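You operate a simulated robot arm through the tools that you are given. There is no shell and no other tool. Be economical: measure what you need, move in short steps, check, and stop when the job is done.

You are at the controls of a simulated robot arm. One attempt, no reset.

JOB
Torque-test the green finished cap. Under 0.7 Nm goes in the reject bin, else back in its well.
Fine: turn the large knob till it clicks, then back, and leave the clamp open.

It is judged by the outcome, as a careful person would: the job done as asked, and still so three seconds after it is handed in. It fails if anything else is knocked over, pushed out of place, dropped, spilled or broken. Lids that push on must go on centred and level and be pressed home; caps that screw on are set level and turned clockwise until they are tight.

ROBOT AND FRAMES
A 7-joint arm with a two-finger parallel gripper on a trunk, on a base that drives. Base frame: it is fixed to the floor where the robot stands at the start and does not move with it; the origin is under the middle of the robot, x ahead of it, y to its left, z up; the surface under the hand at the start is at about z = 86. Lengths are in cm, angles in rad, forces in N, time in s.
Its first joint turns from -2.897 to 2.897 rad. Places, roughly: large black knob [80, -10, 90]; nest of the torque tester [90, -10, 90]; orange clamp lever [90, -10, 90]. Payload 1.57 kg.
The tool frame sits at the grasp point between the pads (the TCP): z along the fingers, y along the line on which they close. The tips reach 3 cm beyond it. The gripper opens to 8 cm. The fingers are 1.7 cm wide and 1.2 cm thick; the gripper's body (4 by 8.2 cm) begins 8 cm behind the TCP.
Orientation is that of the tool frame in the base frame, as a unit quaternion [w, x, y, z]. With the fingers straight down and closing along the base's y, the tool's x points along the base's -x, its y along +y and its z along -z.

CONTROLS
- The arm moves only by the tool apply_moves. Its argument "increments" is one flat list of numbers, 7 for each row, row after row: the shift along the base's x, y, z in cm, then the turn, a rotation vector about the base's x, y, z in rad, then the finger opening in cm, from 0 to 8. In form: [dx, dy, dz, rx, ry, rz, hand, dx, dy, dz, rx, ry, rz, hand, ...]. A call has 1 to 20 rows; each row shifts and turns the commanded pose from where the row before left it. Each row takes 0.2 s and may step no farther than 5 cm and 0.15 rad from the row before; otherwise, or with a gripper value out of range, the whole call is refused. Where a pose cannot be reached the arm comes as near as it can. A force on the tool above 40 N (or 10 N above the force at the start of the call, whichever is more), or a blocked arm, ends the call early, and 0.2 s more pass. Each finger travels about 15.3 cm/s and halts on what it meets, pressing with about 25 N; the grip force reading is that of the motor and also rises with nothing between the fingers. The clock runs only during rows and for 0.2 s after the last one: add rows that do not move to give the fingers time. It gives the time, the measured TCP pose, the force on the tool (base axes), the opening and the grip force at its end, in the units of the frame above (readings bear some noise), with the torque about the TCP (base axes, N m) and any sound that the robot's microphone picked up.
- Cameras (640 x 400 px; columns grow to the right, rows downward): "scene" is now at [-1.08, 16.88, 138.83]; the picture's right is [-0.25, -0.97, 0.00], its down [-0.36, 0.09, -0.93] and it looks along [0.90, -0.23, -0.37] (base axes); focal length 277 px, centre (320, 200). "wrist" rides on the gripper at [7.2, -0.7, -12.2] in the tool frame; the picture's right is [0.09, 1.00, 0.00], its down [-0.84, 0.08, -0.54] and it looks along [-0.54, 0.05, 0.84] (tool axes); focal length 238 px, centre (320, 200). There is no depth. A picture from a camera that has moved, and an enlarged one, comes with that camera's place and axes in the base frame and with its lens.
- camera(camera): a new picture of that camera. No time passes.
- roll_base(legs): drives the robot by 1 to 6 legs, each [ahead, left, turn to the left] in cm, cm and rad, along the robot's own axes; the way and the turn of a leg run together, so that a leg with both is an arc; at most 150 cm and 3.142 rad a leg. The arm and the cameras ride along, it lands a little off, and it stops where it bumps. It gives what a move gives.
- turn_head(pan, tilt): turns the head with the scene camera to pan (to the left, within 2.496 rad either way) and tilt (down, from -0.506 to 1.204), counted from straight ahead of the robot. It gives what a move gives.
- enlarge(camera, box): a new picture of the part [left, top, right, bottom] of that camera's present view, enlarged. No time passes.
- finish_job(): hands the job in; it is judged then, once.

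Work in short steps. Places have to be worked out from the pictures, the camera data and where the tool is seen: move nearer, look again, correct. Check each grasp and each placing, and mend what went wrong. You have 120 turns and 78 pictures in all, those below and enlarged ones among them. Open the gripper and draw the arm clear of the work before you hand the job in, unless the task says otherwise; then end with one line.

The tools are called after "Request:" as a command line: name --argument value ..., lists and objects as JSON in quotes. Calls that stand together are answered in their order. apply_moves: Moves the arm, as the interface text tells. Its arguments: {"type":"object","properties":{"increments":{"type":"array"}},"required":["increments"]} The other tools are called the same way: roll_base (legs) drives the base; turn_head (pan, tilt) turns the head that bears the scene camera; camera (camera) takes a picture; enlarge (camera, box) takes an enlarged picture of a part of a camera's view; finish_job () hands the job in.

At the start:

```text
time: 0.0
tcp_pos: [55.96, 5.19, 119.65]
orientation: [0.0, 0.0, 1.0, 0.0]
wrist_force: [0.0, 0.6, 0.5]
moment: [0.01, 0.02, 0.02]
gripper_width: 7.99
finger_force: 0.1
robot x, y, heading: [-0.08, 0.02, -0.001]
head pan, tilt: [-0.253, 0.384]
```

scene: 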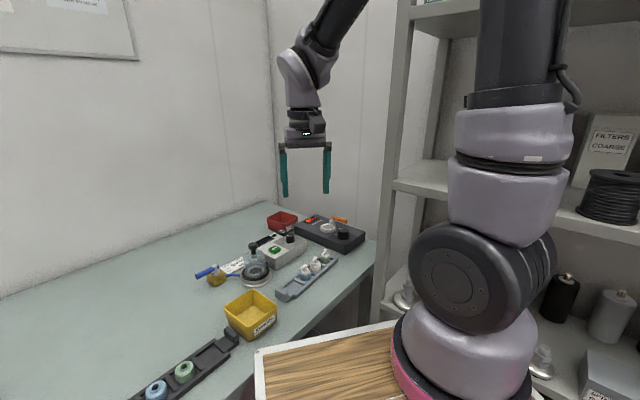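
wrist: 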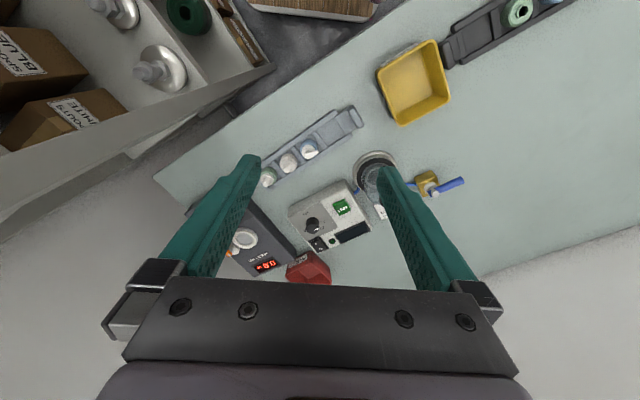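

I start by enlarging the area with the devices in both views.

Request:
enlarge --camera "scene" --box '[180, 190, 380, 315]'

Request:
enlarge --camera "wrist" --box '[180, 100, 420, 290]'

```text
3.20 times, centred on (280, 252) of scene
camera zoom: at [-1.08, 16.88, 138.83], right [-0.25, -0.97, 0.0], down [-0.36, 0.09, -0.93], along [0.9, -0.23, -0.37], focal length 886 px, centre (448, 32)
```

zoom: 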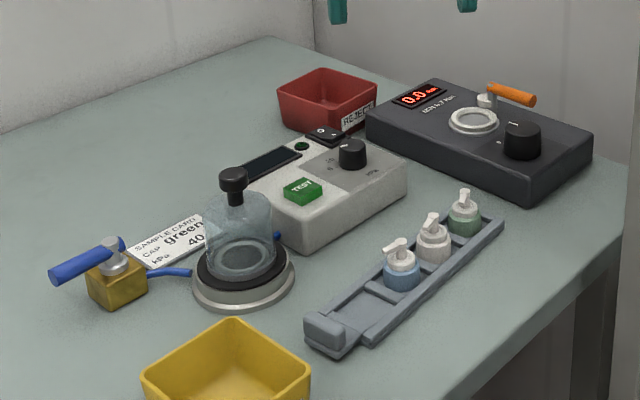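

```text
2.11 times, centred on (300, 195) of wrist
camera zoom: at [49.06, 4.61, 131.89], right [-0.09, 1.0, 0.0], down [0.84, 0.08, 0.54], along [0.54, 0.05, -0.84], focal length 502 px, centre (362, 210)
```

zoom: 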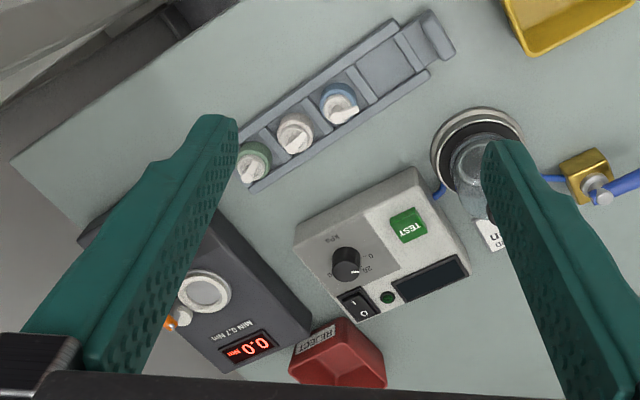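

The grey rack holds nozzle-topped caps (blue, white, green); a black rack nearer holds others. I look at that rack with the head turned, and zoom on the tester.

Request:
turn_head --pan 0.0 --tilt 0.6

Request:
camera --camera "scene"

```text
time: 0.8
tcp_pos: [56.07, 5.12, 119.52]
orientation: [0.0, 0.001, 1.0, -0.001]
wrist_force: [0.3, 0.7, 0.8]
moment: [0.01, 0.02, -0.01]
gripper_width: 8.01
finger_force: 0.0
robot x, y, heading: [0.02, 0.21, 0.001]
head pan, tilt: [0.0, 0.6]
```

```text
73 pictures are left
camera scene: at [-1.22, 19.19, 136.86], right [0.0, -1.0, 0.0], down [-0.56, 0.0, -0.83], along [0.83, 0.0, -0.56], focal length 277 px, centre (320, 200)
```

scene: 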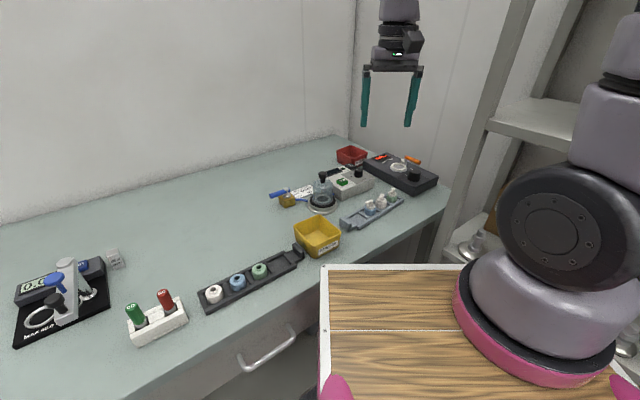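

I zoom on the yellow bin/black rack and on the grey rack to read labels.

Request:
enlarge --camera "scene" --box '[190, 200, 350, 310]'

Request:
enlarge --camera "scene" --box '[330, 140, 450, 230]'

```text
3.64 times, centred on (270, 255) of scene
camera zoom: at [-1.22, 19.19, 136.86], right [0.0, -1.0, 0.0], down [-0.56, 0.0, -0.83], along [0.83, 0.0, -0.56], focal length 1006 px, centre (502, 0)
```

zoom: 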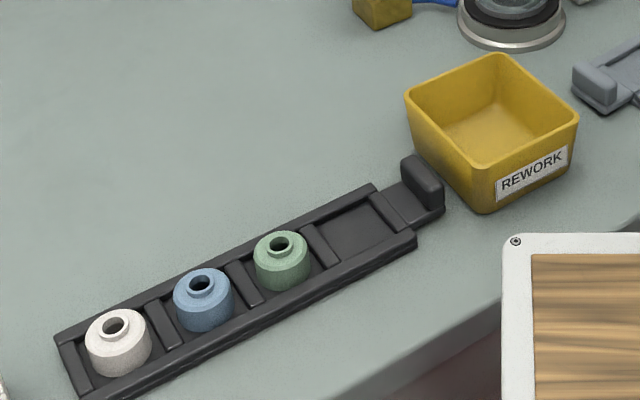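

```text
4.44 times, centred on (390, 185) of scene
camera zoom: at [-1.22, 19.19, 136.86], right [0.0, -1.0, 0.0], down [-0.56, 0.0, -0.83], along [0.83, 0.0, -0.56], focal length 1230 px, centre (9, 267)
```

zoom: 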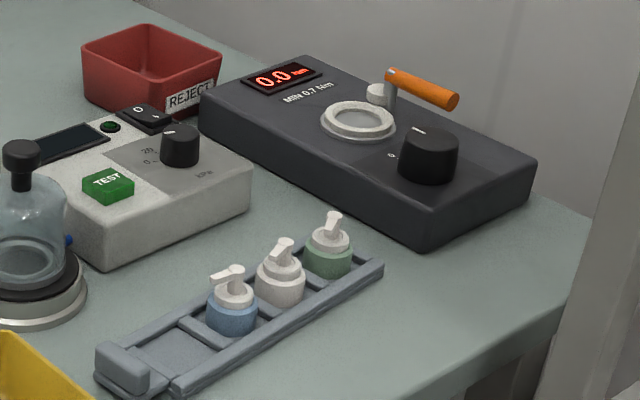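

The finished green cap (with nozzle) is at about (71,-3.3), the nest at about (87.4,-9), and the knob at about (80,-12). I move lower for a close wrist look.

Request:
apply_moves --increments '[1, -2.4, -3.6, 0, 0, 0, 8, 1, -2.4, -3.6, 0, 0, 0, 8, 1, -2.4, -3.6, 0, 0, 0, 8, 1, -2.4, -3.6, 0, 0, 0, 8, 0, 0, 0, 0, 0, 0, 8]'

Request:
camera --camera "wrist"

```text
time: 2.0
tcp_pos: [60.2, -4.34, 105.22]
orientation: [0.0, 0.0, 1.0, 0.0]
wrist_force: [-0.4, 0.0, -0.4]
moment: [0.0, -0.02, -0.02]
gripper_width: 8.0
finger_force: 0.1
robot x, y, heading: [-0.1, -0.14, 0.002]
head pan, tilt: [0.0, 0.6]
```

```text
70 pictures are left
camera wrist: at [53.26, -4.96, 117.43], right [-0.09, 1.0, 0.0], down [0.84, 0.08, 0.54], along [0.54, 0.05, -0.84], focal length 238 px, centre (320, 200)
```

wrist: 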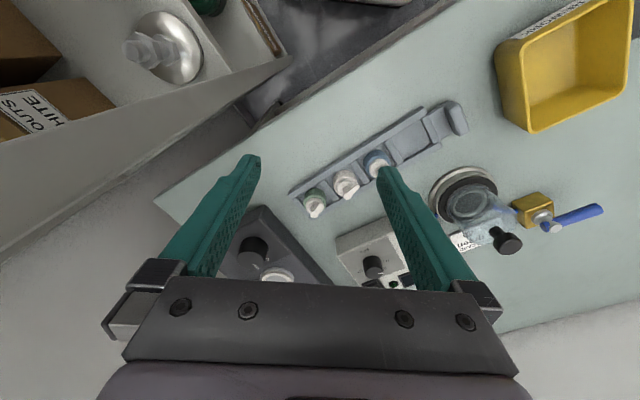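

Zoom on the cap and tester.

Request:
enlarge --camera "wrist" --box '[220, 130, 420, 290]'

Request:
turn_head --pan -0.27 --tilt 0.5

Request:
enlarge --camera "scene" --box '[250, 140, 410, 240]'

```text
2.50 times, centred on (320, 210) of wrist
camera zoom: at [53.26, -4.96, 117.43], right [-0.09, 1.0, 0.0], down [0.84, 0.08, 0.54], along [0.54, 0.05, -0.84], focal length 596 px, centre (320, 175)
```

zoom: 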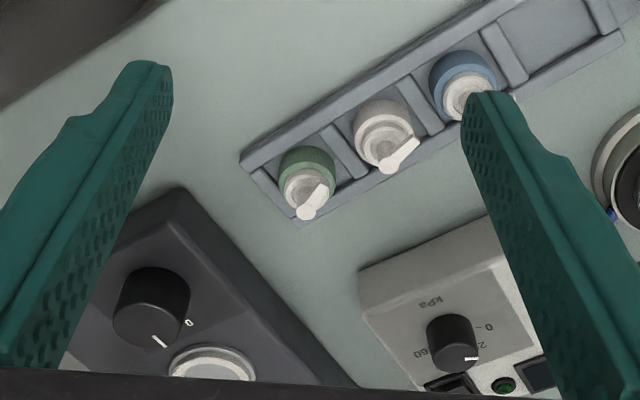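

```text
time: 2.8
tcp_pos: [60.28, -4.24, 105.22]
orientation: [0.0, -0.001, 1.0, 0.0]
wrist_force: [0.0, 0.2, -0.2]
moment: [-0.03, -0.01, -0.02]
gripper_width: 7.99
finger_force: 0.0
robot x, y, heading: [-0.16, -0.05, 0.007]
head pan, tilt: [-0.271, 0.499]
```

```text
4.00 times, centred on (330, 190) of scene
camera zoom: at [-1.29, 16.77, 137.76], right [-0.27, -0.96, 0.0], down [-0.46, 0.13, -0.88], along [0.85, -0.23, -0.48], focal length 1107 px, centre (280, 240)
```

zoom: 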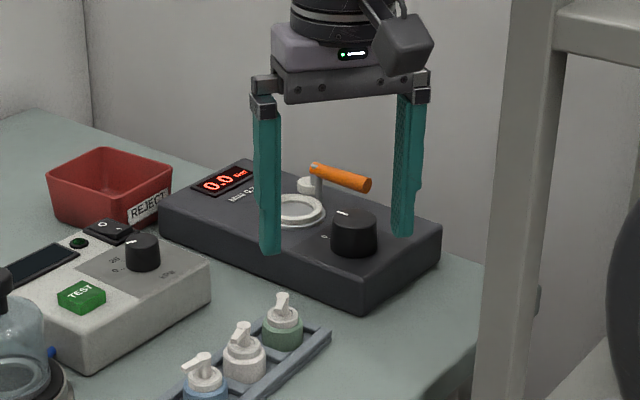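

Cap body ≈(71.2,-4.0), rack axis along (0.63,-0.77). Before grasping I take a close look at the tester and its lever.

Request:
apply_moves --increments '[4, -1.5, 0, 0, 0, 0, 8, 4, -1.5, 0, 0, 0, 0, 8, 4, -1.5, 0, 0, 0, 0, 8, 3, -1, 0, 0, 0, 0, 8, 0, 0, 0, 0, 0, 0, 8]'

Request:
camera --camera "wrist"

```text
time: 4.0
tcp_pos: [74.97, -10.01, 105.46]
orientation: [-0.001, -0.001, 1.0, 0.0]
wrist_force: [-0.2, 0.1, 0.1]
moment: [-0.02, -0.02, 0.02]
gripper_width: 8.02
finger_force: 0.1
robot x, y, heading: [0.19, 0.24, -0.001]
head pan, tilt: [-0.271, 0.499]
```

```text
67 pictures are left
camera wrist: at [68.06, -10.61, 117.7], right [-0.09, 1.0, 0.0], down [0.84, 0.08, 0.54], along [0.54, 0.05, -0.84], focal length 238 px, centre (320, 200)
```

wrist: 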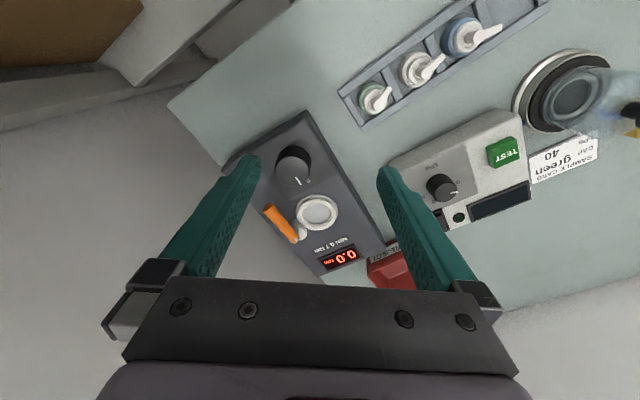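

Request:
enlarge --camera "wrist" --box '[240, 120, 400, 280]'

Request:
enlarge --camera "wrist" --box '[330, 10, 500, 130]'

```text
2.50 times, centred on (320, 200) of wrist
camera zoom: at [68.06, -10.61, 117.7], right [-0.09, 1.0, 0.0], down [0.84, 0.08, 0.54], along [0.54, 0.05, -0.84], focal length 596 px, centre (320, 200)
```

zoom: 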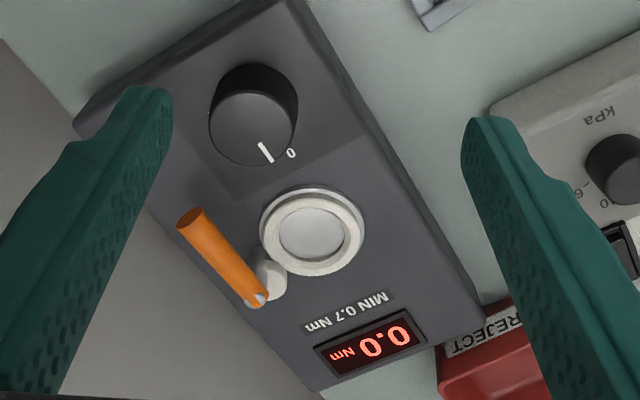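

```text
3.33 times, centred on (415, 70) of wrist
camera zoom: at [68.06, -10.61, 117.7], right [-0.09, 1.0, 0.0], down [0.84, 0.08, 0.54], along [0.54, 0.05, -0.84], focal length 794 px, centre (3, 633)
```

zoom: 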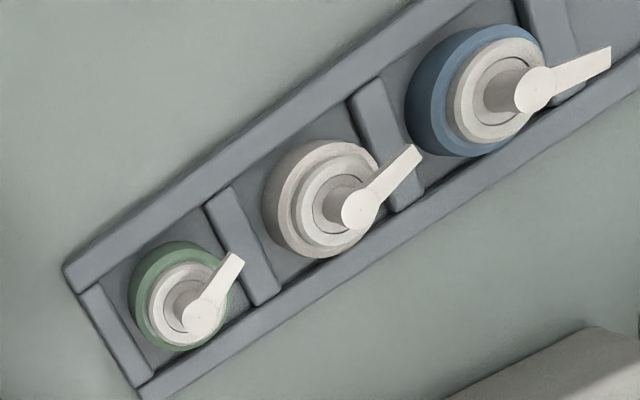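

Tester understood: pointer at 0, lever pivot at ≈(89.5,-11.7) with the handle swung away from the nest (open). The green cap's spout points along the rack, so I rotate to close across the rack above the cap.

Request:
apply_moves --increments '[-0.633, 1, -0.4, 0, 0, -0.1477, 8, -0.633, 1, -0.4, 0, 0, -0.1477, 8, -0.633, 1, -0.4, 0, 0, -0.1477, 8, -0.633, 1, -0.4, 0, 0, -0.1477, 8, -0.633, 1, -0.4, 0, 0, -0.1477, 8, -0.633, 1, -0.4, 0, 0, -0.1477, 8, 0, 0, 0, 0, 0, 0, 8]'

Request:
camera --camera "wrist"

```text
time: 5.5
tcp_pos: [71.22, -3.96, 102.67]
orientation: [0.0, 0.43, 0.903, 0.0]
wrist_force: [-0.5, -0.2, 0.3]
moment: [-0.03, 0.02, -0.01]
gripper_width: 8.03
finger_force: 0.0
robot x, y, heading: [-0.21, -0.16, -0.002]
head pan, tilt: [-0.271, 0.499]
```

```text
64 pictures are left
camera wrist: at [66.31, 1.27, 114.98], right [0.71, 0.7, 0.0], down [0.59, -0.6, 0.54], along [0.38, -0.39, -0.84], focal length 238 px, centre (320, 200)
```

wrist: 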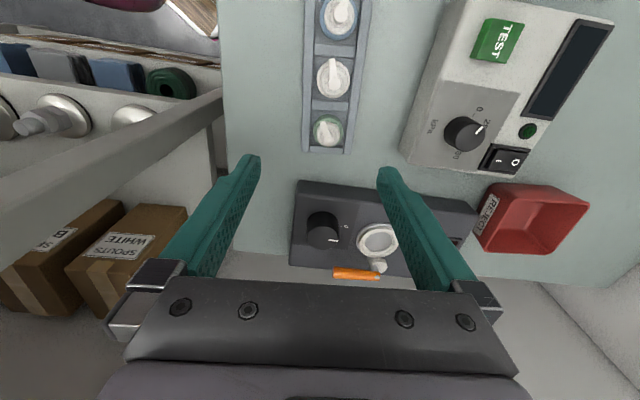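

Request:
enlarge --camera "wrist" --box '[290, 90, 370, 160]'

```text
5.71 times, centred on (330, 125) of wrist
camera zoom: at [66.31, 1.27, 114.98], right [0.71, 0.7, 0.0], down [0.59, -0.6, 0.54], along [0.38, -0.39, -0.84], focal length 1362 px, centre (263, 629)
```

zoom: 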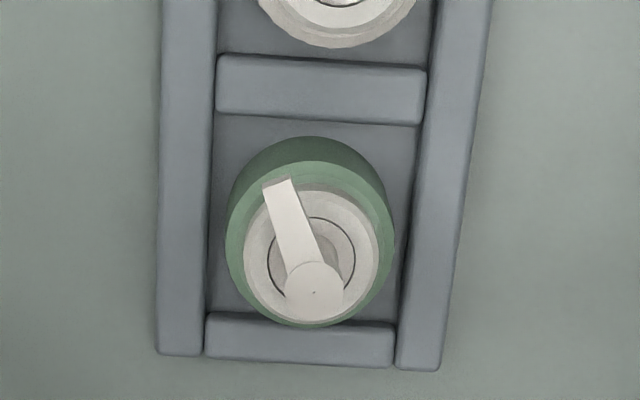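

Refined cap centre ≈(72.4,-3.85), green top ≈ z 88.5. I shift over it, descend to TCP z≈95.5 and check.

Request:
apply_moves --increments '[0.6, 0.05, -3.5, 0, 0, 0, 6.5, 0.6, 0.05, -3.5, 0, 0, 0, 6.5, 0, 0, 0, 0, 0, 0, 6.5]'

Request:
camera --camera "wrist"

Request:
enlarge --camera "scene" --box '[250, 140, 410, 240]'

```text
time: 6.3
tcp_pos: [72.22, -3.77, 95.66]
orientation: [0.0, 0.428, 0.904, 0.0]
wrist_force: [-0.8, 0.5, 0.2]
moment: [0.02, -0.03, -0.02]
gripper_width: 6.5
finger_force: 0.1
robot x, y, heading: [0.21, 0.38, 0.004]
head pan, tilt: [-0.271, 0.499]
```

```text
62 pictures are left
camera wrist: at [67.4, 1.49, 107.92], right [0.71, 0.7, 0.0], down [0.59, -0.6, 0.54], along [0.38, -0.39, -0.84], focal length 238 px, centre (320, 200)
```

wrist: 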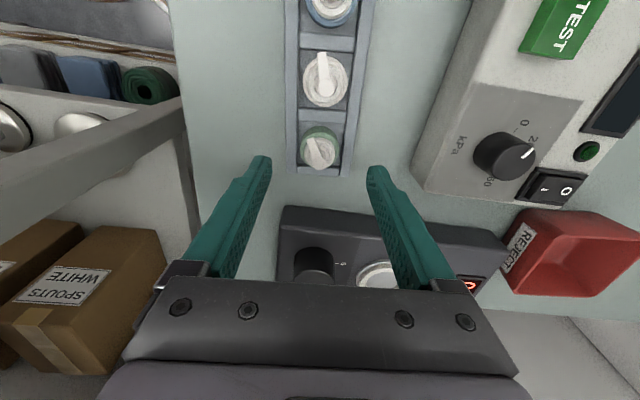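

```text
4.00 times, centred on (330, 190) of scene
camera zoom: at [-1.31, 16.76, 137.76], right [-0.27, -0.96, 0.0], down [-0.46, 0.13, -0.88], along [0.85, -0.23, -0.48], focal length 1107 px, centre (280, 240)
```

zoom: 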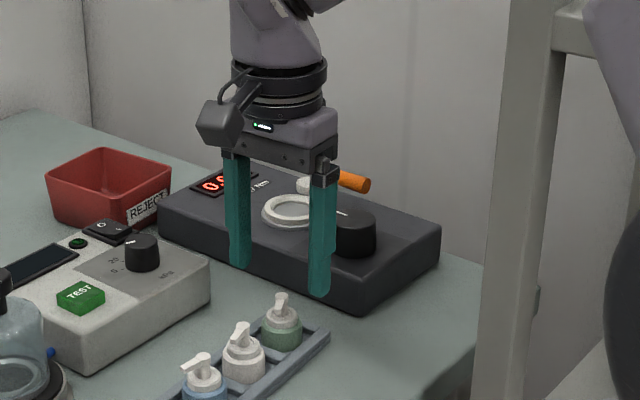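

Request:
enlarge --camera "wrist" --box '[275, 100, 375, 180]'

```text
5.00 times, centred on (325, 140) of wrist
camera zoom: at [67.4, 1.49, 107.92], right [0.71, 0.7, 0.0], down [0.59, -0.6, 0.54], along [0.38, -0.39, -0.84], focal length 1192 px, centre (295, 500)
```

zoom: 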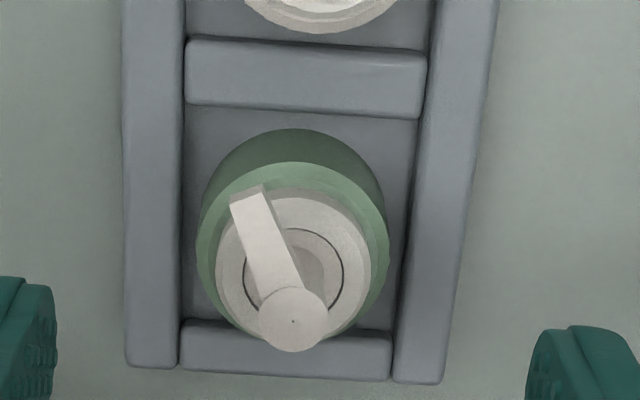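

The cap is centred between the fingers (within ~1.5 mm). I descend to TCP z≈90.7, with tips just above the rails.

Request:
apply_moves --increments '[0, 0, -2, 0, 0, 0, 6.5, 0, 0, -2, 0, 0, 0, 6.5, 0, 0, -1, 0, 0, 0, 6.5, 0, 0, 0, 0, 0, 0, 6.5]'

Request:
enlarge --camera "scene" --box '[290, 180, 370, 240]'

Request:
camera --camera "wrist"

```text
time: 7.3
tcp_pos: [72.31, -3.82, 90.77]
orientation: [0.0, 0.429, 0.903, 0.0]
wrist_force: [0.5, -0.3, 0.0]
moment: [-0.04, -0.02, -0.01]
gripper_width: 6.5
finger_force: 0.1
robot x, y, heading: [-0.01, -0.08, -0.001]
head pan, tilt: [-0.271, 0.499]
```

```text
6.67 times, centred on (330, 210) of scene
camera zoom: at [-1.29, 16.77, 137.76], right [-0.27, -0.96, 0.0], down [-0.46, 0.13, -0.88], along [0.85, -0.23, -0.48], focal length 1845 px, centre (253, 133)
```

zoom: 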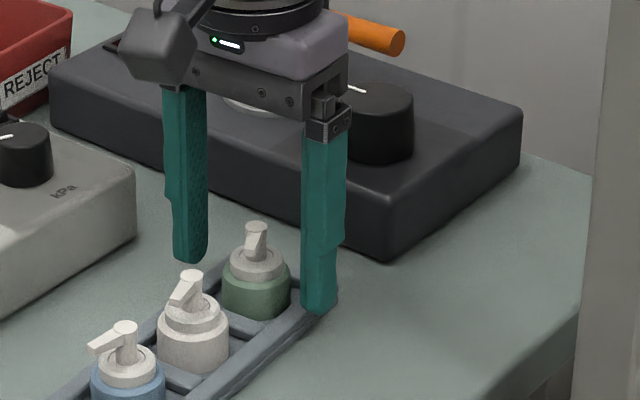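

```text
58 pictures are left
camera wrist: at [67.43, 1.44, 103.11], right [0.71, 0.7, 0.0], down [0.59, -0.6, 0.54], along [0.38, -0.39, -0.84], focal length 238 px, centre (320, 200)
```

wrist: 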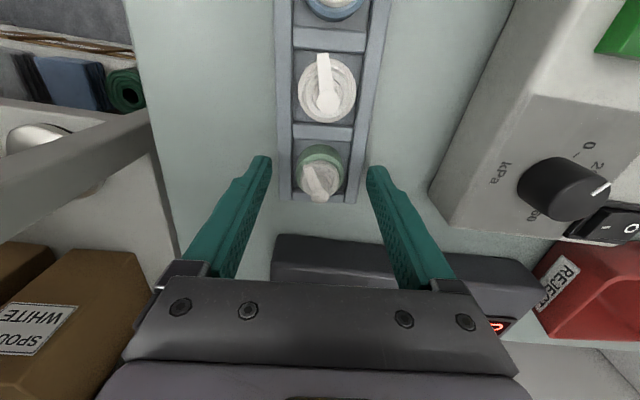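

Tips are level with the middle of the green body. I close.

Request:
apply_moves --increments '[0, 0, 0, 0, 0, 0, 4.5, 0, 0, 0, 0, 0, 0, 3.5, 0, 0, 0, 0, 0, 0, 2.8, 0, 0, 0, 0, 0, 0, 2.5, 0, 0, 0, 0, 0, 0, 2.5]'

Request:
enlarge --camera "scene" --box '[290, 180, 370, 240]'

```text
time: 8.6
tcp_pos: [72.34, -3.82, 90.71]
orientation: [-0.001, 0.429, 0.903, -0.001]
wrist_force: [-0.5, 0.8, -0.4]
moment: [-0.03, -0.01, -0.02]
gripper_width: 2.95
finger_force: 9.9
robot x, y, heading: [-0.16, 0.34, 0.006]
head pan, tilt: [-0.271, 0.499]
```

```text
6.67 times, centred on (330, 210) of scene
camera zoom: at [-1.29, 16.77, 137.76], right [-0.27, -0.96, 0.0], down [-0.46, 0.13, -0.88], along [0.85, -0.23, -0.48], focal length 1845 px, centre (253, 133)
```

zoom: 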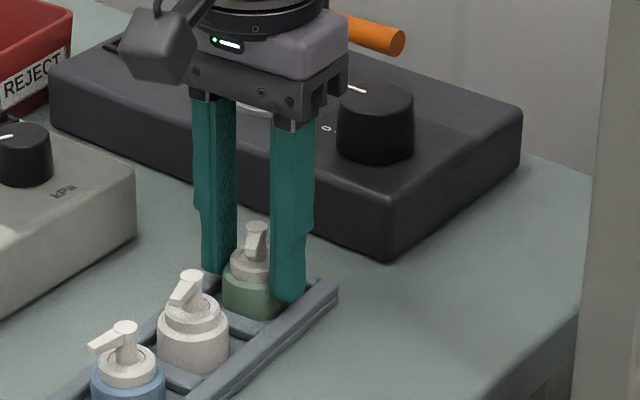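

Held at 2.95 cm. I tighten and lift, then check.

Request:
apply_moves --increments '[0, 0, 0, 0, 0, 0, 1.5, 0, 0, 0, 0, 0, 0, 1.0, 0, 0, 1, 0, 0, 0, 1.0, 0, 0, 3, 0, 0, 0, 1.0, 0, 0, 4, 0, 0, 0, 1.0, 0, 0, 0, 0, 0, 0, 1.0]'

Request:
camera --camera "wrist"

Request:
enlarge --camera "scene" --box '[270, 140, 390, 230]'

```text
time: 9.9
tcp_pos: [72.34, -3.91, 98.73]
orientation: [-0.001, 0.429, 0.903, 0.0]
wrist_force: [-0.4, 0.0, -1.0]
moment: [0.0, 0.0, 0.03]
gripper_width: 2.96
finger_force: 9.9
robot x, y, heading: [0.41, -0.06, -0.002]
head pan, tilt: [-0.271, 0.499]
```

```text
56 pictures are left
camera wrist: at [67.54, 1.23, 110.92], right [0.71, 0.7, 0.0], down [0.59, -0.6, 0.54], along [0.38, -0.39, -0.84], focal length 238 px, centre (320, 200)
```

wrist: 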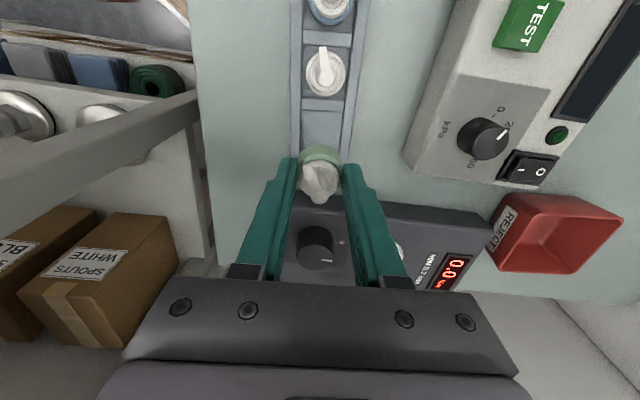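

```text
4.44 times, centred on (330, 185) of scene
camera zoom: at [-1.28, 16.77, 137.76], right [-0.27, -0.96, 0.0], down [-0.46, 0.13, -0.88], along [0.85, -0.23, -0.48], focal length 1230 px, centre (276, 267)
```

zoom: 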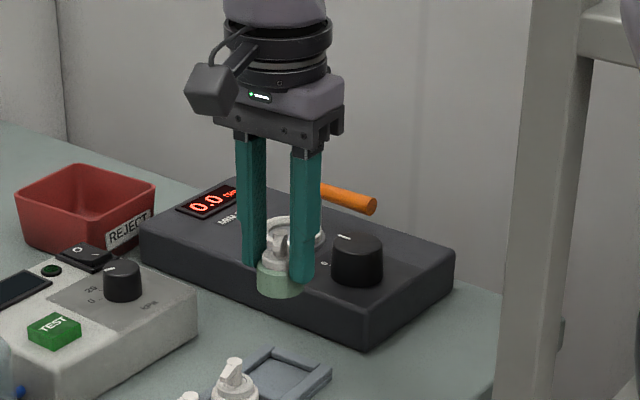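

Cap held well, hanging straight. I carry it above the nest estimate (87.1,-9.15) at TCP z≈100.

Request:
apply_moves --increments '[3.7, -1.31, 0.4, 0, 0, 0, 1.0, 3.7, -1.31, 0.4, 0, 0, 0, 1.0, 3.7, -1.31, 0.4, 0, 0, 0, 1.0, 3.65, -1.31, 0.3, 0, 0, 0, 1.0, 0, 0, 0, 0, 0, 0, 1.0]'

Request:
enlarge --camera "wrist" --box '[240, 80, 400, 240]'

Request:
enlarge --camera "scene" --box '[290, 120, 390, 220]'

```text
time: 11.2
tcp_pos: [87.56, -9.09, 100.44]
orientation: [0.0, 0.429, 0.903, 0.001]
wrist_force: [-0.6, 0.5, 0.3]
moment: [-0.01, 0.02, 0.0]
gripper_width: 2.98
finger_force: 10.7
robot x, y, heading: [-0.02, 0.06, 0.002]
head pan, tilt: [-0.271, 0.499]
```

```text
2.50 times, centred on (320, 160) of wrist
camera zoom: at [82.62, -3.92, 112.67], right [0.71, 0.7, 0.0], down [0.59, -0.6, 0.54], along [0.38, -0.39, -0.84], focal length 596 px, centre (320, 300)
```

zoom: 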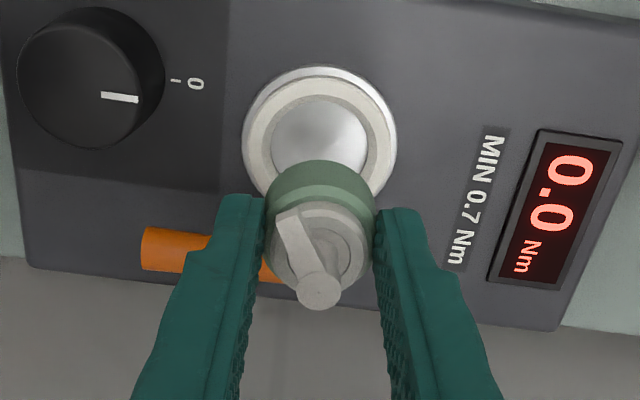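

```text
4.00 times, centred on (340, 170) of scene
camera zoom: at [-1.31, 16.77, 137.76], right [-0.27, -0.96, 0.0], down [-0.46, 0.13, -0.88], along [0.85, -0.23, -0.48], focal length 1107 px, centre (240, 320)
```

zoom: 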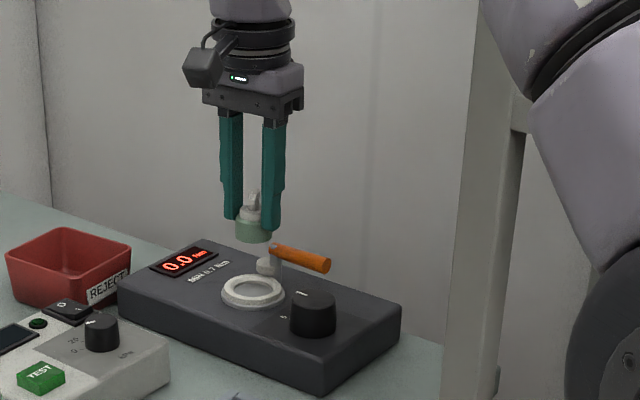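

Laterally aligned with the nest; the depth estimate suggests a ~2 mm shift toward the camera side. I apply it and lower to z≈97.

Request:
apply_moves --increments '[-0.15, 0.18, -1.7, 0, 0, 0, 1.0, 0, 0, -1.7, 0, 0, 0, 1.0, 0, 0, 0, 0, 0, 0, 1.0]'

Request:
enlarge --camera "wrist" --box '[260, 100, 380, 220]'

Request:
enlarge --camera "scene" --box '[310, 160, 390, 220]'

```text
time: 11.9
tcp_pos: [87.21, -8.99, 96.88]
orientation: [-0.001, 0.429, 0.903, 0.0]
wrist_force: [0.2, -0.6, -0.3]
moment: [0.01, -0.01, -0.01]
gripper_width: 2.97
finger_force: 10.2
robot x, y, heading: [-0.09, -0.08, -0.006]
head pan, tilt: [-0.271, 0.499]
```

```text
3.33 times, centred on (320, 160) of wrist
camera zoom: at [82.35, -3.7, 109.15], right [0.71, 0.7, 0.0], down [0.59, -0.6, 0.54], along [0.38, -0.39, -0.84], focal length 794 px, centre (320, 333)
```

zoom: 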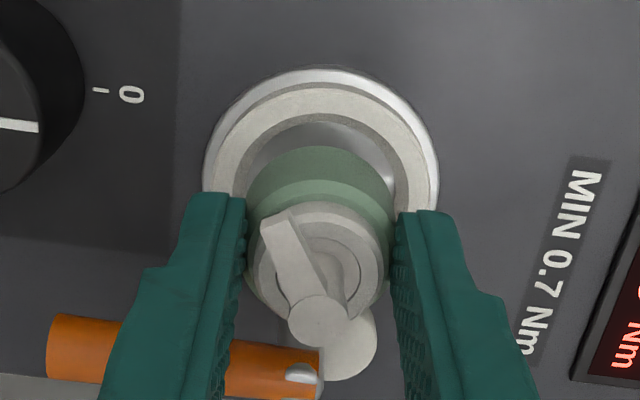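

```text
6.67 times, centred on (350, 190) of scene
camera zoom: at [-1.29, 16.76, 137.76], right [-0.27, -0.96, 0.0], down [-0.46, 0.13, -0.88], along [0.85, -0.23, -0.48], focal length 1845 px, centre (120, 267)
```

zoom: 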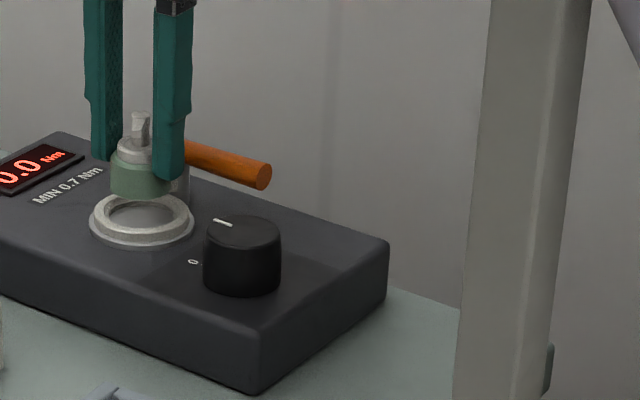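

The nest now sits ~2 mm the other way relative to the cap, so I undo the shift and lower a little more.

Request:
apply_moves --increments '[0.14, -0.17, 0, 0, 0, 0, 1.0, 0, 0, -1.0, 0, 0, 0, 1.0, 0, 0, 0, 0, 0, 0, 1.0]'

Request:
enlarge --camera "wrist" --box '[280, 110, 360, 190]'

Request:
enlarge --camera "scene" --box '[310, 160, 370, 205]'

```text
time: 12.8
tcp_pos: [87.27, -9.02, 95.9]
orientation: [-0.001, 0.429, 0.903, 0.0]
wrist_force: [0.6, 0.7, -0.6]
moment: [0.0, 0.01, -0.02]
gripper_width: 2.96
finger_force: 9.6
robot x, y, heading: [-0.08, -0.34, 0.001]
head pan, tilt: [-0.271, 0.499]
```

```text
5.00 times, centred on (320, 150) of wrist
camera zoom: at [82.44, -3.84, 108.18], right [0.71, 0.7, 0.0], down [0.59, -0.6, 0.54], along [0.38, -0.39, -0.84], focal length 1192 px, centre (320, 450)
```

zoom: 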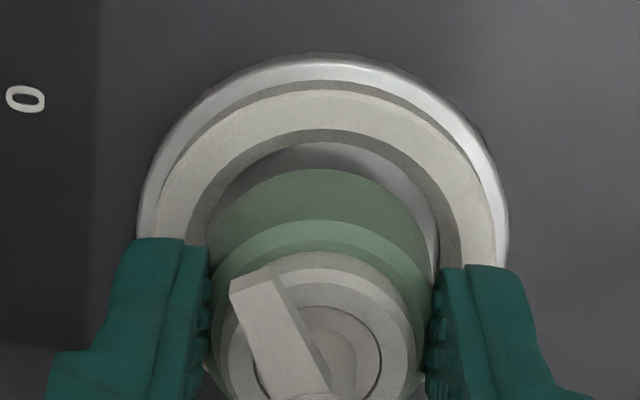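

```text
8.89 times, centred on (340, 182) of scene
camera zoom: at [-1.29, 16.76, 137.76], right [-0.27, -0.96, 0.0], down [-0.46, 0.13, -0.88], along [0.85, -0.23, -0.48], focal length 2460 px, centre (142, 356)
```

zoom: 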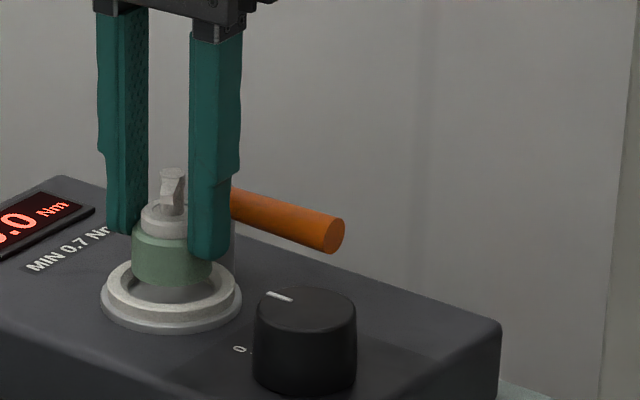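

Cap is centred over the hole within ~1 mm. I lower in small steps watching the force.

Request:
apply_moves --increments '[0, 0, -0.3, 0, 0, 0, 1.0, 0, 0, -0.3, 0, 0, 0, 1.0, 0, 0, -0.2, 0, 0, 0, 1.0, 0, 0, 0, 0, 0, 0, 1.0]'

Request:
enlarge --camera "scene" --box '[310, 160, 370, 205]'

```text
time: 13.8
tcp_pos: [87.2, -9.05, 95.12]
orientation: [0.0, 0.429, 0.903, 0.0]
wrist_force: [0.3, -0.1, -0.2]
moment: [0.02, 0.04, 0.02]
gripper_width: 2.96
finger_force: 9.8
robot x, y, heading: [0.18, 0.2, 0.001]
head pan, tilt: [-0.271, 0.499]
```

```text
8.89 times, centred on (340, 182) of scene
camera zoom: at [-1.29, 16.76, 137.76], right [-0.27, -0.96, 0.0], down [-0.46, 0.13, -0.88], along [0.85, -0.23, -0.48], focal length 2460 px, centre (142, 356)
```

zoom: 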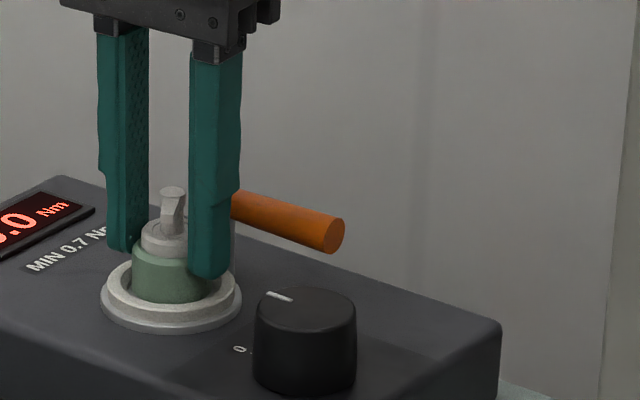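

Request:
apply_moves --increments '[0, 0, -0.15, 0, 0, 0, 1.0, 0, 0, -0.15, 0, 0, 0, 1.0, 0, 0, -0.15, 0, 0, 0, 1.0, 0, 0, 0, 0, 0, 0, 1.0]'

Request:
enlarge --camera "scene" --box '[310, 160, 370, 205]'

```text
time: 14.8
tcp_pos: [87.12, -9.0, 94.78]
orientation: [0.0, 0.429, 0.903, 0.0]
wrist_force: [4.2, 0.3, 0.3]
moment: [0.06, -0.16, 0.01]
gripper_width: 2.95
finger_force: 10.4
robot x, y, heading: [0.05, 0.17, 0.002]
head pan, tilt: [-0.271, 0.499]
```

```text
8.89 times, centred on (340, 182) of scene
camera zoom: at [-1.28, 16.76, 137.76], right [-0.27, -0.96, 0.0], down [-0.46, 0.13, -0.88], along [0.85, -0.23, -0.48], focal length 2460 px, centre (142, 356)
```

zoom: 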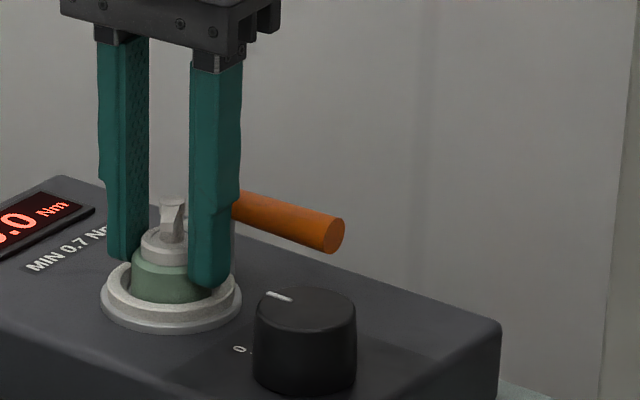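

A sideways +x force of 4 N: the cap touches the nest wall on its near side. I shift +x slightly and continue down.

Request:
apply_moves --increments '[0.12, 0, 0, 0, 0, 0, 1.0, 0, 0, -0.1, 0, 0, 0, 1.0, 0, 0, -0.1, 0, 0, 0, 1.0, 0, 0, 0, 0, 0, 0, 1.0]'

```text
time: 15.8
tcp_pos: [87.32, -9.17, 94.48]
orientation: [0.0, 0.429, 0.903, 0.001]
wrist_force: [-0.5, 0.1, 9.2]
moment: [-0.03, 0.03, 0.01]
gripper_width: 3.14
finger_force: 10.1
robot x, y, heading: [0.09, -0.32, -0.001]
head pan, tilt: [-0.271, 0.499]
```

Request:
enlarge --camera "scene" --box '[310, 160, 370, 205]'

Request:
enlarge --camera "wrist" --box '[280, 110, 360, 190]'

```text
8.89 times, centred on (340, 182) of scene
camera zoom: at [-1.33, 16.77, 137.76], right [-0.27, -0.96, 0.0], down [-0.46, 0.13, -0.88], along [0.85, -0.23, -0.48], focal length 2460 px, centre (142, 356)
```

zoom: 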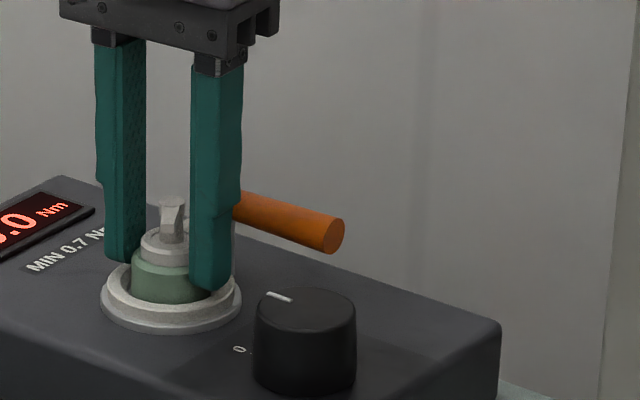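

```text
5.00 times, centred on (320, 150) of wrist
camera zoom: at [82.47, -3.84, 106.81], right [0.71, 0.7, 0.0], down [0.59, -0.6, 0.54], along [0.38, -0.39, -0.84], focal length 1192 px, centre (320, 450)
```

zoom: 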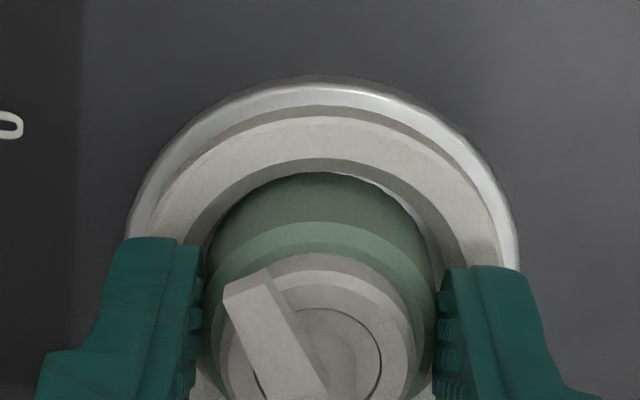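

The cap sits in the recess with 9 N of upward contact. I release gently and rise, then check.

Request:
apply_moves --increments '[0, 0, 0.1, 0, 0, 0, 3.3, 0, 0, 0, 0, 0, 0, 4.2, 0, 0, 0, 0, 0, 0, 5, 0, 0, 1, 0, 0, 0, 5, 0, 0, 3, 0, 0, 0, 5, 0, 0, 3, 0, 0, 0, 5, 0, 0, 0, 0, 0, 0, 5]'

Request:
enlarge --camera "wrist" --box '[240, 80, 400, 240]'

Request:
enlarge --camera "scene" --box '[310, 150, 390, 210]'

```text
time: 17.4
tcp_pos: [87.09, -9.07, 101.97]
orientation: [0.0, 0.429, 0.903, 0.0]
wrist_force: [-0.5, 0.6, -0.5]
moment: [0.0, 0.01, -0.01]
gripper_width: 5.02
finger_force: 0.1
robot x, y, heading: [0.01, -0.03, 0.002]
head pan, tilt: [-0.271, 0.499]
```

```text
2.50 times, centred on (320, 160) of wrist
camera zoom: at [82.24, -3.84, 114.03], right [0.71, 0.7, 0.0], down [0.59, -0.6, 0.54], along [0.38, -0.39, -0.84], focal length 596 px, centre (320, 300)
```

zoom: 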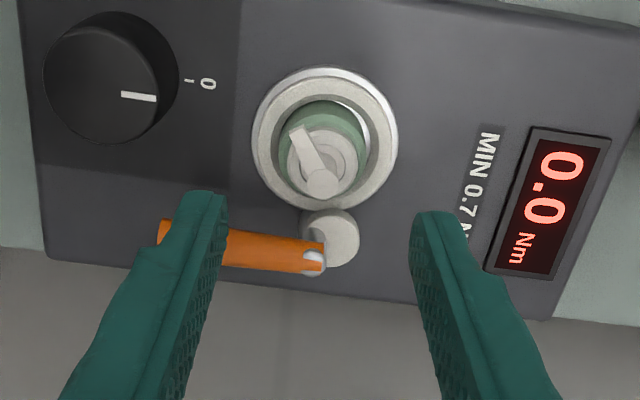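

```text
6.67 times, centred on (350, 180) of scene
camera zoom: at [-1.28, 16.76, 137.76], right [-0.27, -0.96, 0.0], down [-0.46, 0.13, -0.88], along [0.85, -0.23, -0.48], focal length 1845 px, centre (120, 333)
```

zoom: 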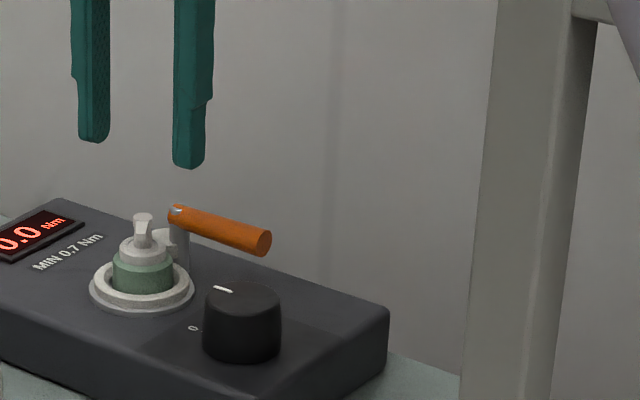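

The cap is in the nest. I zoom right in on the lever mechanism before touching it.

Request:
enlarge --camera "scene" --box '[326, 168, 362, 194]'

Request:
enlarge --camera "wrist" --box '[290, 120, 350, 170]'

```text
15.38 times, centred on (344, 181) of scene
camera zoom: at [-1.28, 16.76, 137.76], right [-0.27, -0.96, 0.0], down [-0.46, 0.13, -0.88], along [0.85, -0.23, -0.48], focal length 4258 px, centre (-49, 492)
```

zoom: 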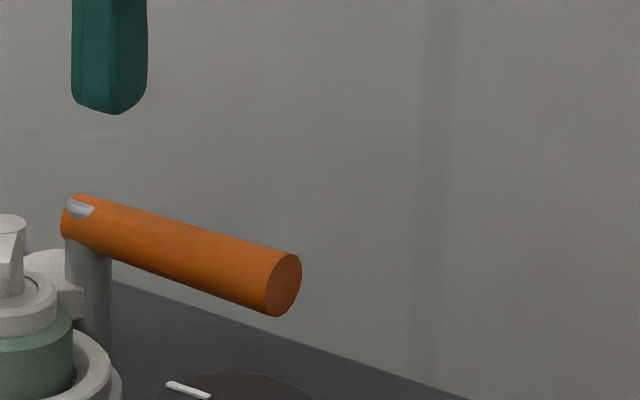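

```text
8.00 times, centred on (320, 145) of wrist
camera zoom: at [82.24, -3.84, 114.03], right [0.71, 0.7, 0.0], down [0.59, -0.6, 0.54], along [0.38, -0.39, -0.84], focal length 1907 px, centre (320, 640)
```

zoom: 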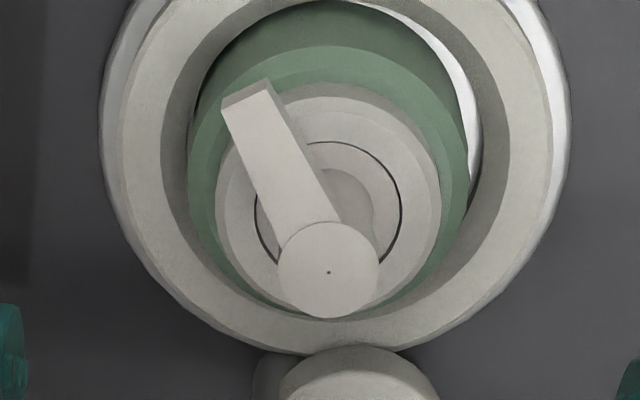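

The lever is a vertical post with a horizontal handle (post ≈(90.3,-12), tip ≈(85.3,-15.3), z≈93.2) carrying a clamp foot. I'll cage the handle between the fingers: turning the tool +1.47 and moving above it.

Request:
apply_moves --increments '[-0.03, -0.52, 0, 0, 0, 0.147, 4, -0.03, -0.52, 0, 0, 0, 0.147, 4, -0.03, -0.52, 0, 0, 0, 0.147, 4, -0.03, -0.52, 0, 0, 0, 0.147, 4, -0.03, -0.52, 0, 0, 0, 0.147, 4, -0.03, -0.52, 0, 0, 0, 0.147, 4, -0.03, -0.52, 0, 0, 0, 0.147, 4, -0.03, -0.52, 0, 0, 0, 0.147, 4, -0.03, -0.52, 0, 0, 0, 0.147, 4, -0.03, -0.52, 0, 0, 0, 0.147, 4, 0, 0, 0, 0, 0, 0, 4]'

Request:
camera --camera "wrist"

```text
time: 19.9
tcp_pos: [90.14, -8.09, 102.22]
orientation: [0.002, -0.317, 0.949, -0.004]
wrist_force: [0.9, 0.2, 0.4]
moment: [0.0, 0.03, 0.01]
gripper_width: 4.01
finger_force: 0.0
robot x, y, heading: [2.8, 1.0, 0.047]
head pan, tilt: [-0.271, 0.499]
stopped in row 11: the arm was blocked; the commanded pose is now the measured one
```

```text
40 pictures are left
camera wrist: at [84.92, -12.8, 114.47], right [-0.67, 0.74, -0.01], down [0.62, 0.57, 0.54], along [0.41, 0.36, -0.84], focal length 238 px, centre (320, 200)
```

wrist: 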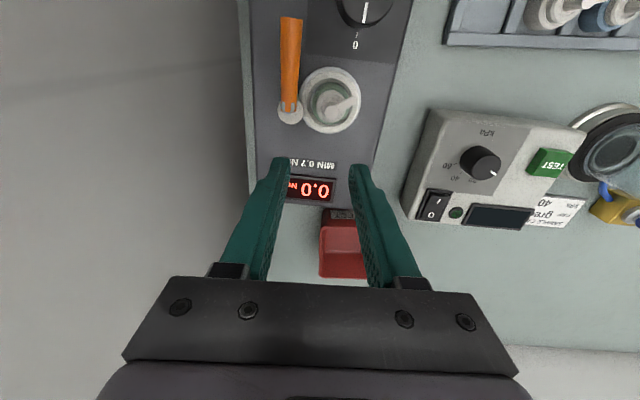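

The arm was blocked and the base got shoved (2.8, 1.0, 0.047): something on the arm must have met the shelf or wall. I look at the scene.

Request:
turn_head --pan -0.4 --tilt 0.3

Request:
camera --camera "scene"

```text
time: 20.7
tcp_pos: [90.2, -8.32, 102.22]
orientation: [0.002, -0.316, 0.949, -0.004]
wrist_force: [0.6, 0.0, 0.3]
moment: [-0.02, -0.02, -0.01]
gripper_width: 3.99
finger_force: 0.1
robot x, y, heading: [2.54, 1.14, 0.043]
head pan, tilt: [-0.4, 0.3]
```

```text
39 pictures are left
camera scene: at [0.33, 17.16, 139.49], right [-0.35, -0.94, 0.01], down [-0.28, 0.1, -0.96], along [0.9, -0.34, -0.29], focal length 277 px, centre (320, 200)
```

scene: 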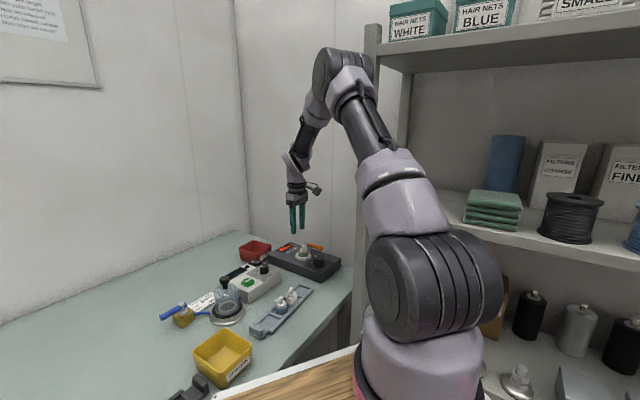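

Likely the wrist camera met the shelf upright when it swung to that side. I turn the tool back (camera to the bench side), where there was room, and check that nothing got disturbed.

Request:
apply_moves --increments '[-0.1, 0.1, 0.3, 0, 0, -0.147, 4, -0.1, 0.1, 0.3, 0, 0, -0.147, 4, -0.1, 0.1, 0, 0, 0, -0.147, 4, -0.1, 0, 0, 0, 0, -0.147, 4, -0.1, 0, 0, 0, 0, -0.147, 4, -0.1, 0, 0, 0, 0, -0.147, 4, -0.1, 0, 0, 0, 0, -0.147, 4, -0.1, 0, 0, 0, 0, -0.147, 4, -0.1, 0, 0, 0, 0, -0.147, 4, -0.1, 0, 0, 0, 0, -0.147, 4, 0, 0, 0, 0, 0, 0, 4]'

Request:
camera --camera "wrist"

```text
time: 23.1
tcp_pos: [89.28, -8.99, 102.28]
orientation: [0.0, 0.405, 0.914, -0.001]
wrist_force: [1.2, -0.1, -0.2]
moment: [0.0, -0.02, 0.0]
gripper_width: 4.0
finger_force: 0.1
robot x, y, heading: [2.75, 0.51, 0.04]
head pan, tilt: [-0.4, 0.3]
```

```text
38 pictures are left
camera wrist: at [84.2, -3.98, 114.71], right [0.68, 0.74, 0.0], down [0.62, -0.57, 0.54], along [0.4, -0.37, -0.84], focal length 238 px, centre (320, 200)
```

wrist: 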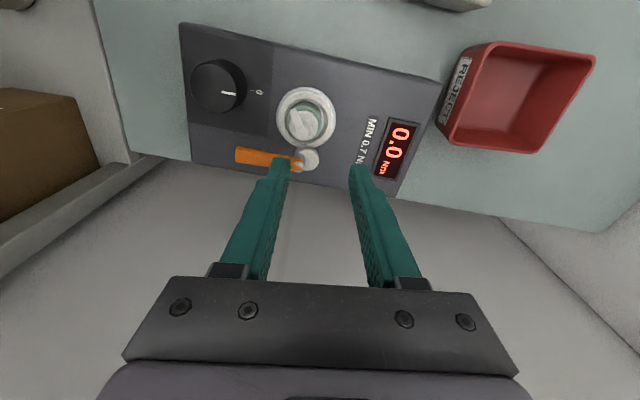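

All is intact. The clamp foot lies opposite the handle, so closing means swinging the handle outward (counter-clockwise from above). I move closed fingers to the inner side of the handle, tilting the tool so the hand leans away from the wall.

Request:
apply_moves --increments '[-2.0, -1.6, 0, -0.12, -0.085, 0, 1, -2.1, -1.6, 0, -0.12, -0.085, 0, 0, 0, 0, -2, 0, 0, 0, 0, 0, 0, 0, 0, 0, 0, 0]'

Request:
camera --camera "wrist"

```text
time: 24.1
tcp_pos: [85.21, -11.84, 100.47]
orientation: [0.126, 0.4, 0.905, -0.076]
wrist_force: [0.6, 0.2, 0.1]
moment: [0.01, 0.01, -0.01]
gripper_width: 0.0
finger_force: 21.2
robot x, y, heading: [2.61, 0.77, 0.039]
head pan, tilt: [-0.4, 0.3]
```

```text
37 pictures are left
camera wrist: at [78.19, -4.28, 110.15], right [0.68, 0.73, -0.06], down [0.51, -0.41, 0.76], along [0.53, -0.55, -0.65], focal length 238 px, centre (320, 200)
```

wrist: 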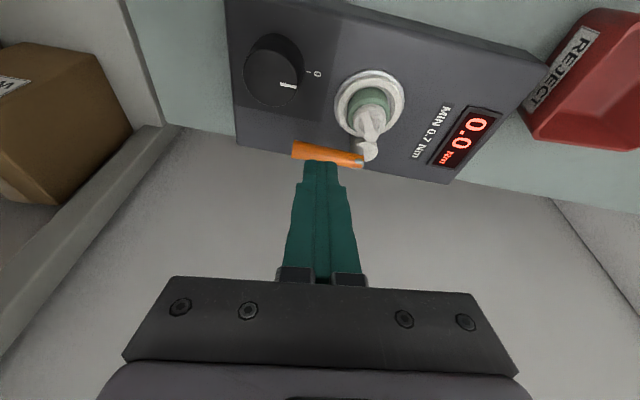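

Tip is estimated at (85.7,-12.6,97.6), just inside the handle. I descend to handle height.

Request:
apply_moves --increments '[-0.1, 0.1, -2, 0, 0, 0, 0, 0, 0, -2, 0, 0, 0, 0, 0, 0, -1.3, 0, 0, 0, 0, 0, 0, 0, 0, 0, 0, 0]'

Request:
enlarge --camera "wrist" --box '[240, 80, 420, 200]'

Request:
enlarge --camera "scene" --box '[260, 220, 350, 290]'

```text
time: 25.1
tcp_pos: [84.91, -12.0, 95.04]
orientation: [0.126, 0.4, 0.905, -0.075]
wrist_force: [-0.5, -0.5, -0.5]
moment: [0.01, -0.03, -0.01]
gripper_width: 0.02
finger_force: 21.4
robot x, y, heading: [2.67, 0.42, 0.039]
head pan, tilt: [-0.4, 0.3]
```

```text
3.33 times, centred on (330, 140) of wrist
camera zoom: at [77.93, -4.4, 104.74], right [0.68, 0.73, -0.06], down [0.51, -0.41, 0.76], along [0.53, -0.55, -0.65], focal length 794 px, centre (287, 400)
```

zoom: 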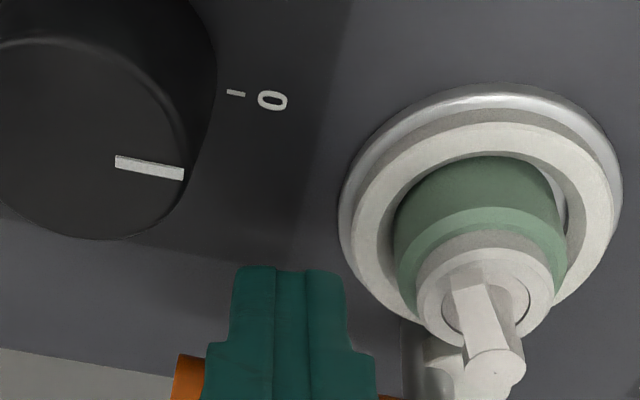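

```text
5.71 times, centred on (305, 255) of scene
camera zoom: at [0.61, 16.3, 139.6], right [-0.35, -0.94, 0.0], down [-0.28, 0.1, -0.96], along [0.89, -0.33, -0.3], focal length 1582 px, centre (406, -114)
```

zoom: 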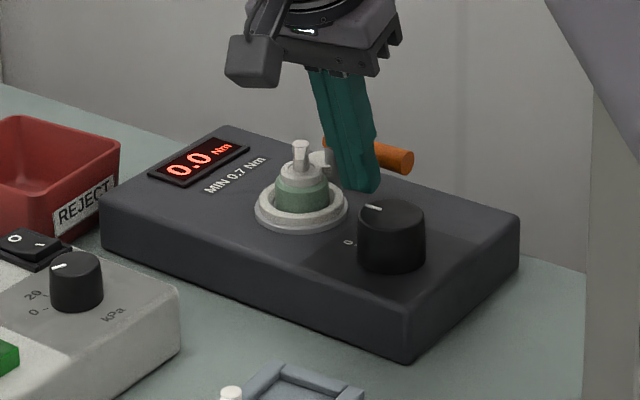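

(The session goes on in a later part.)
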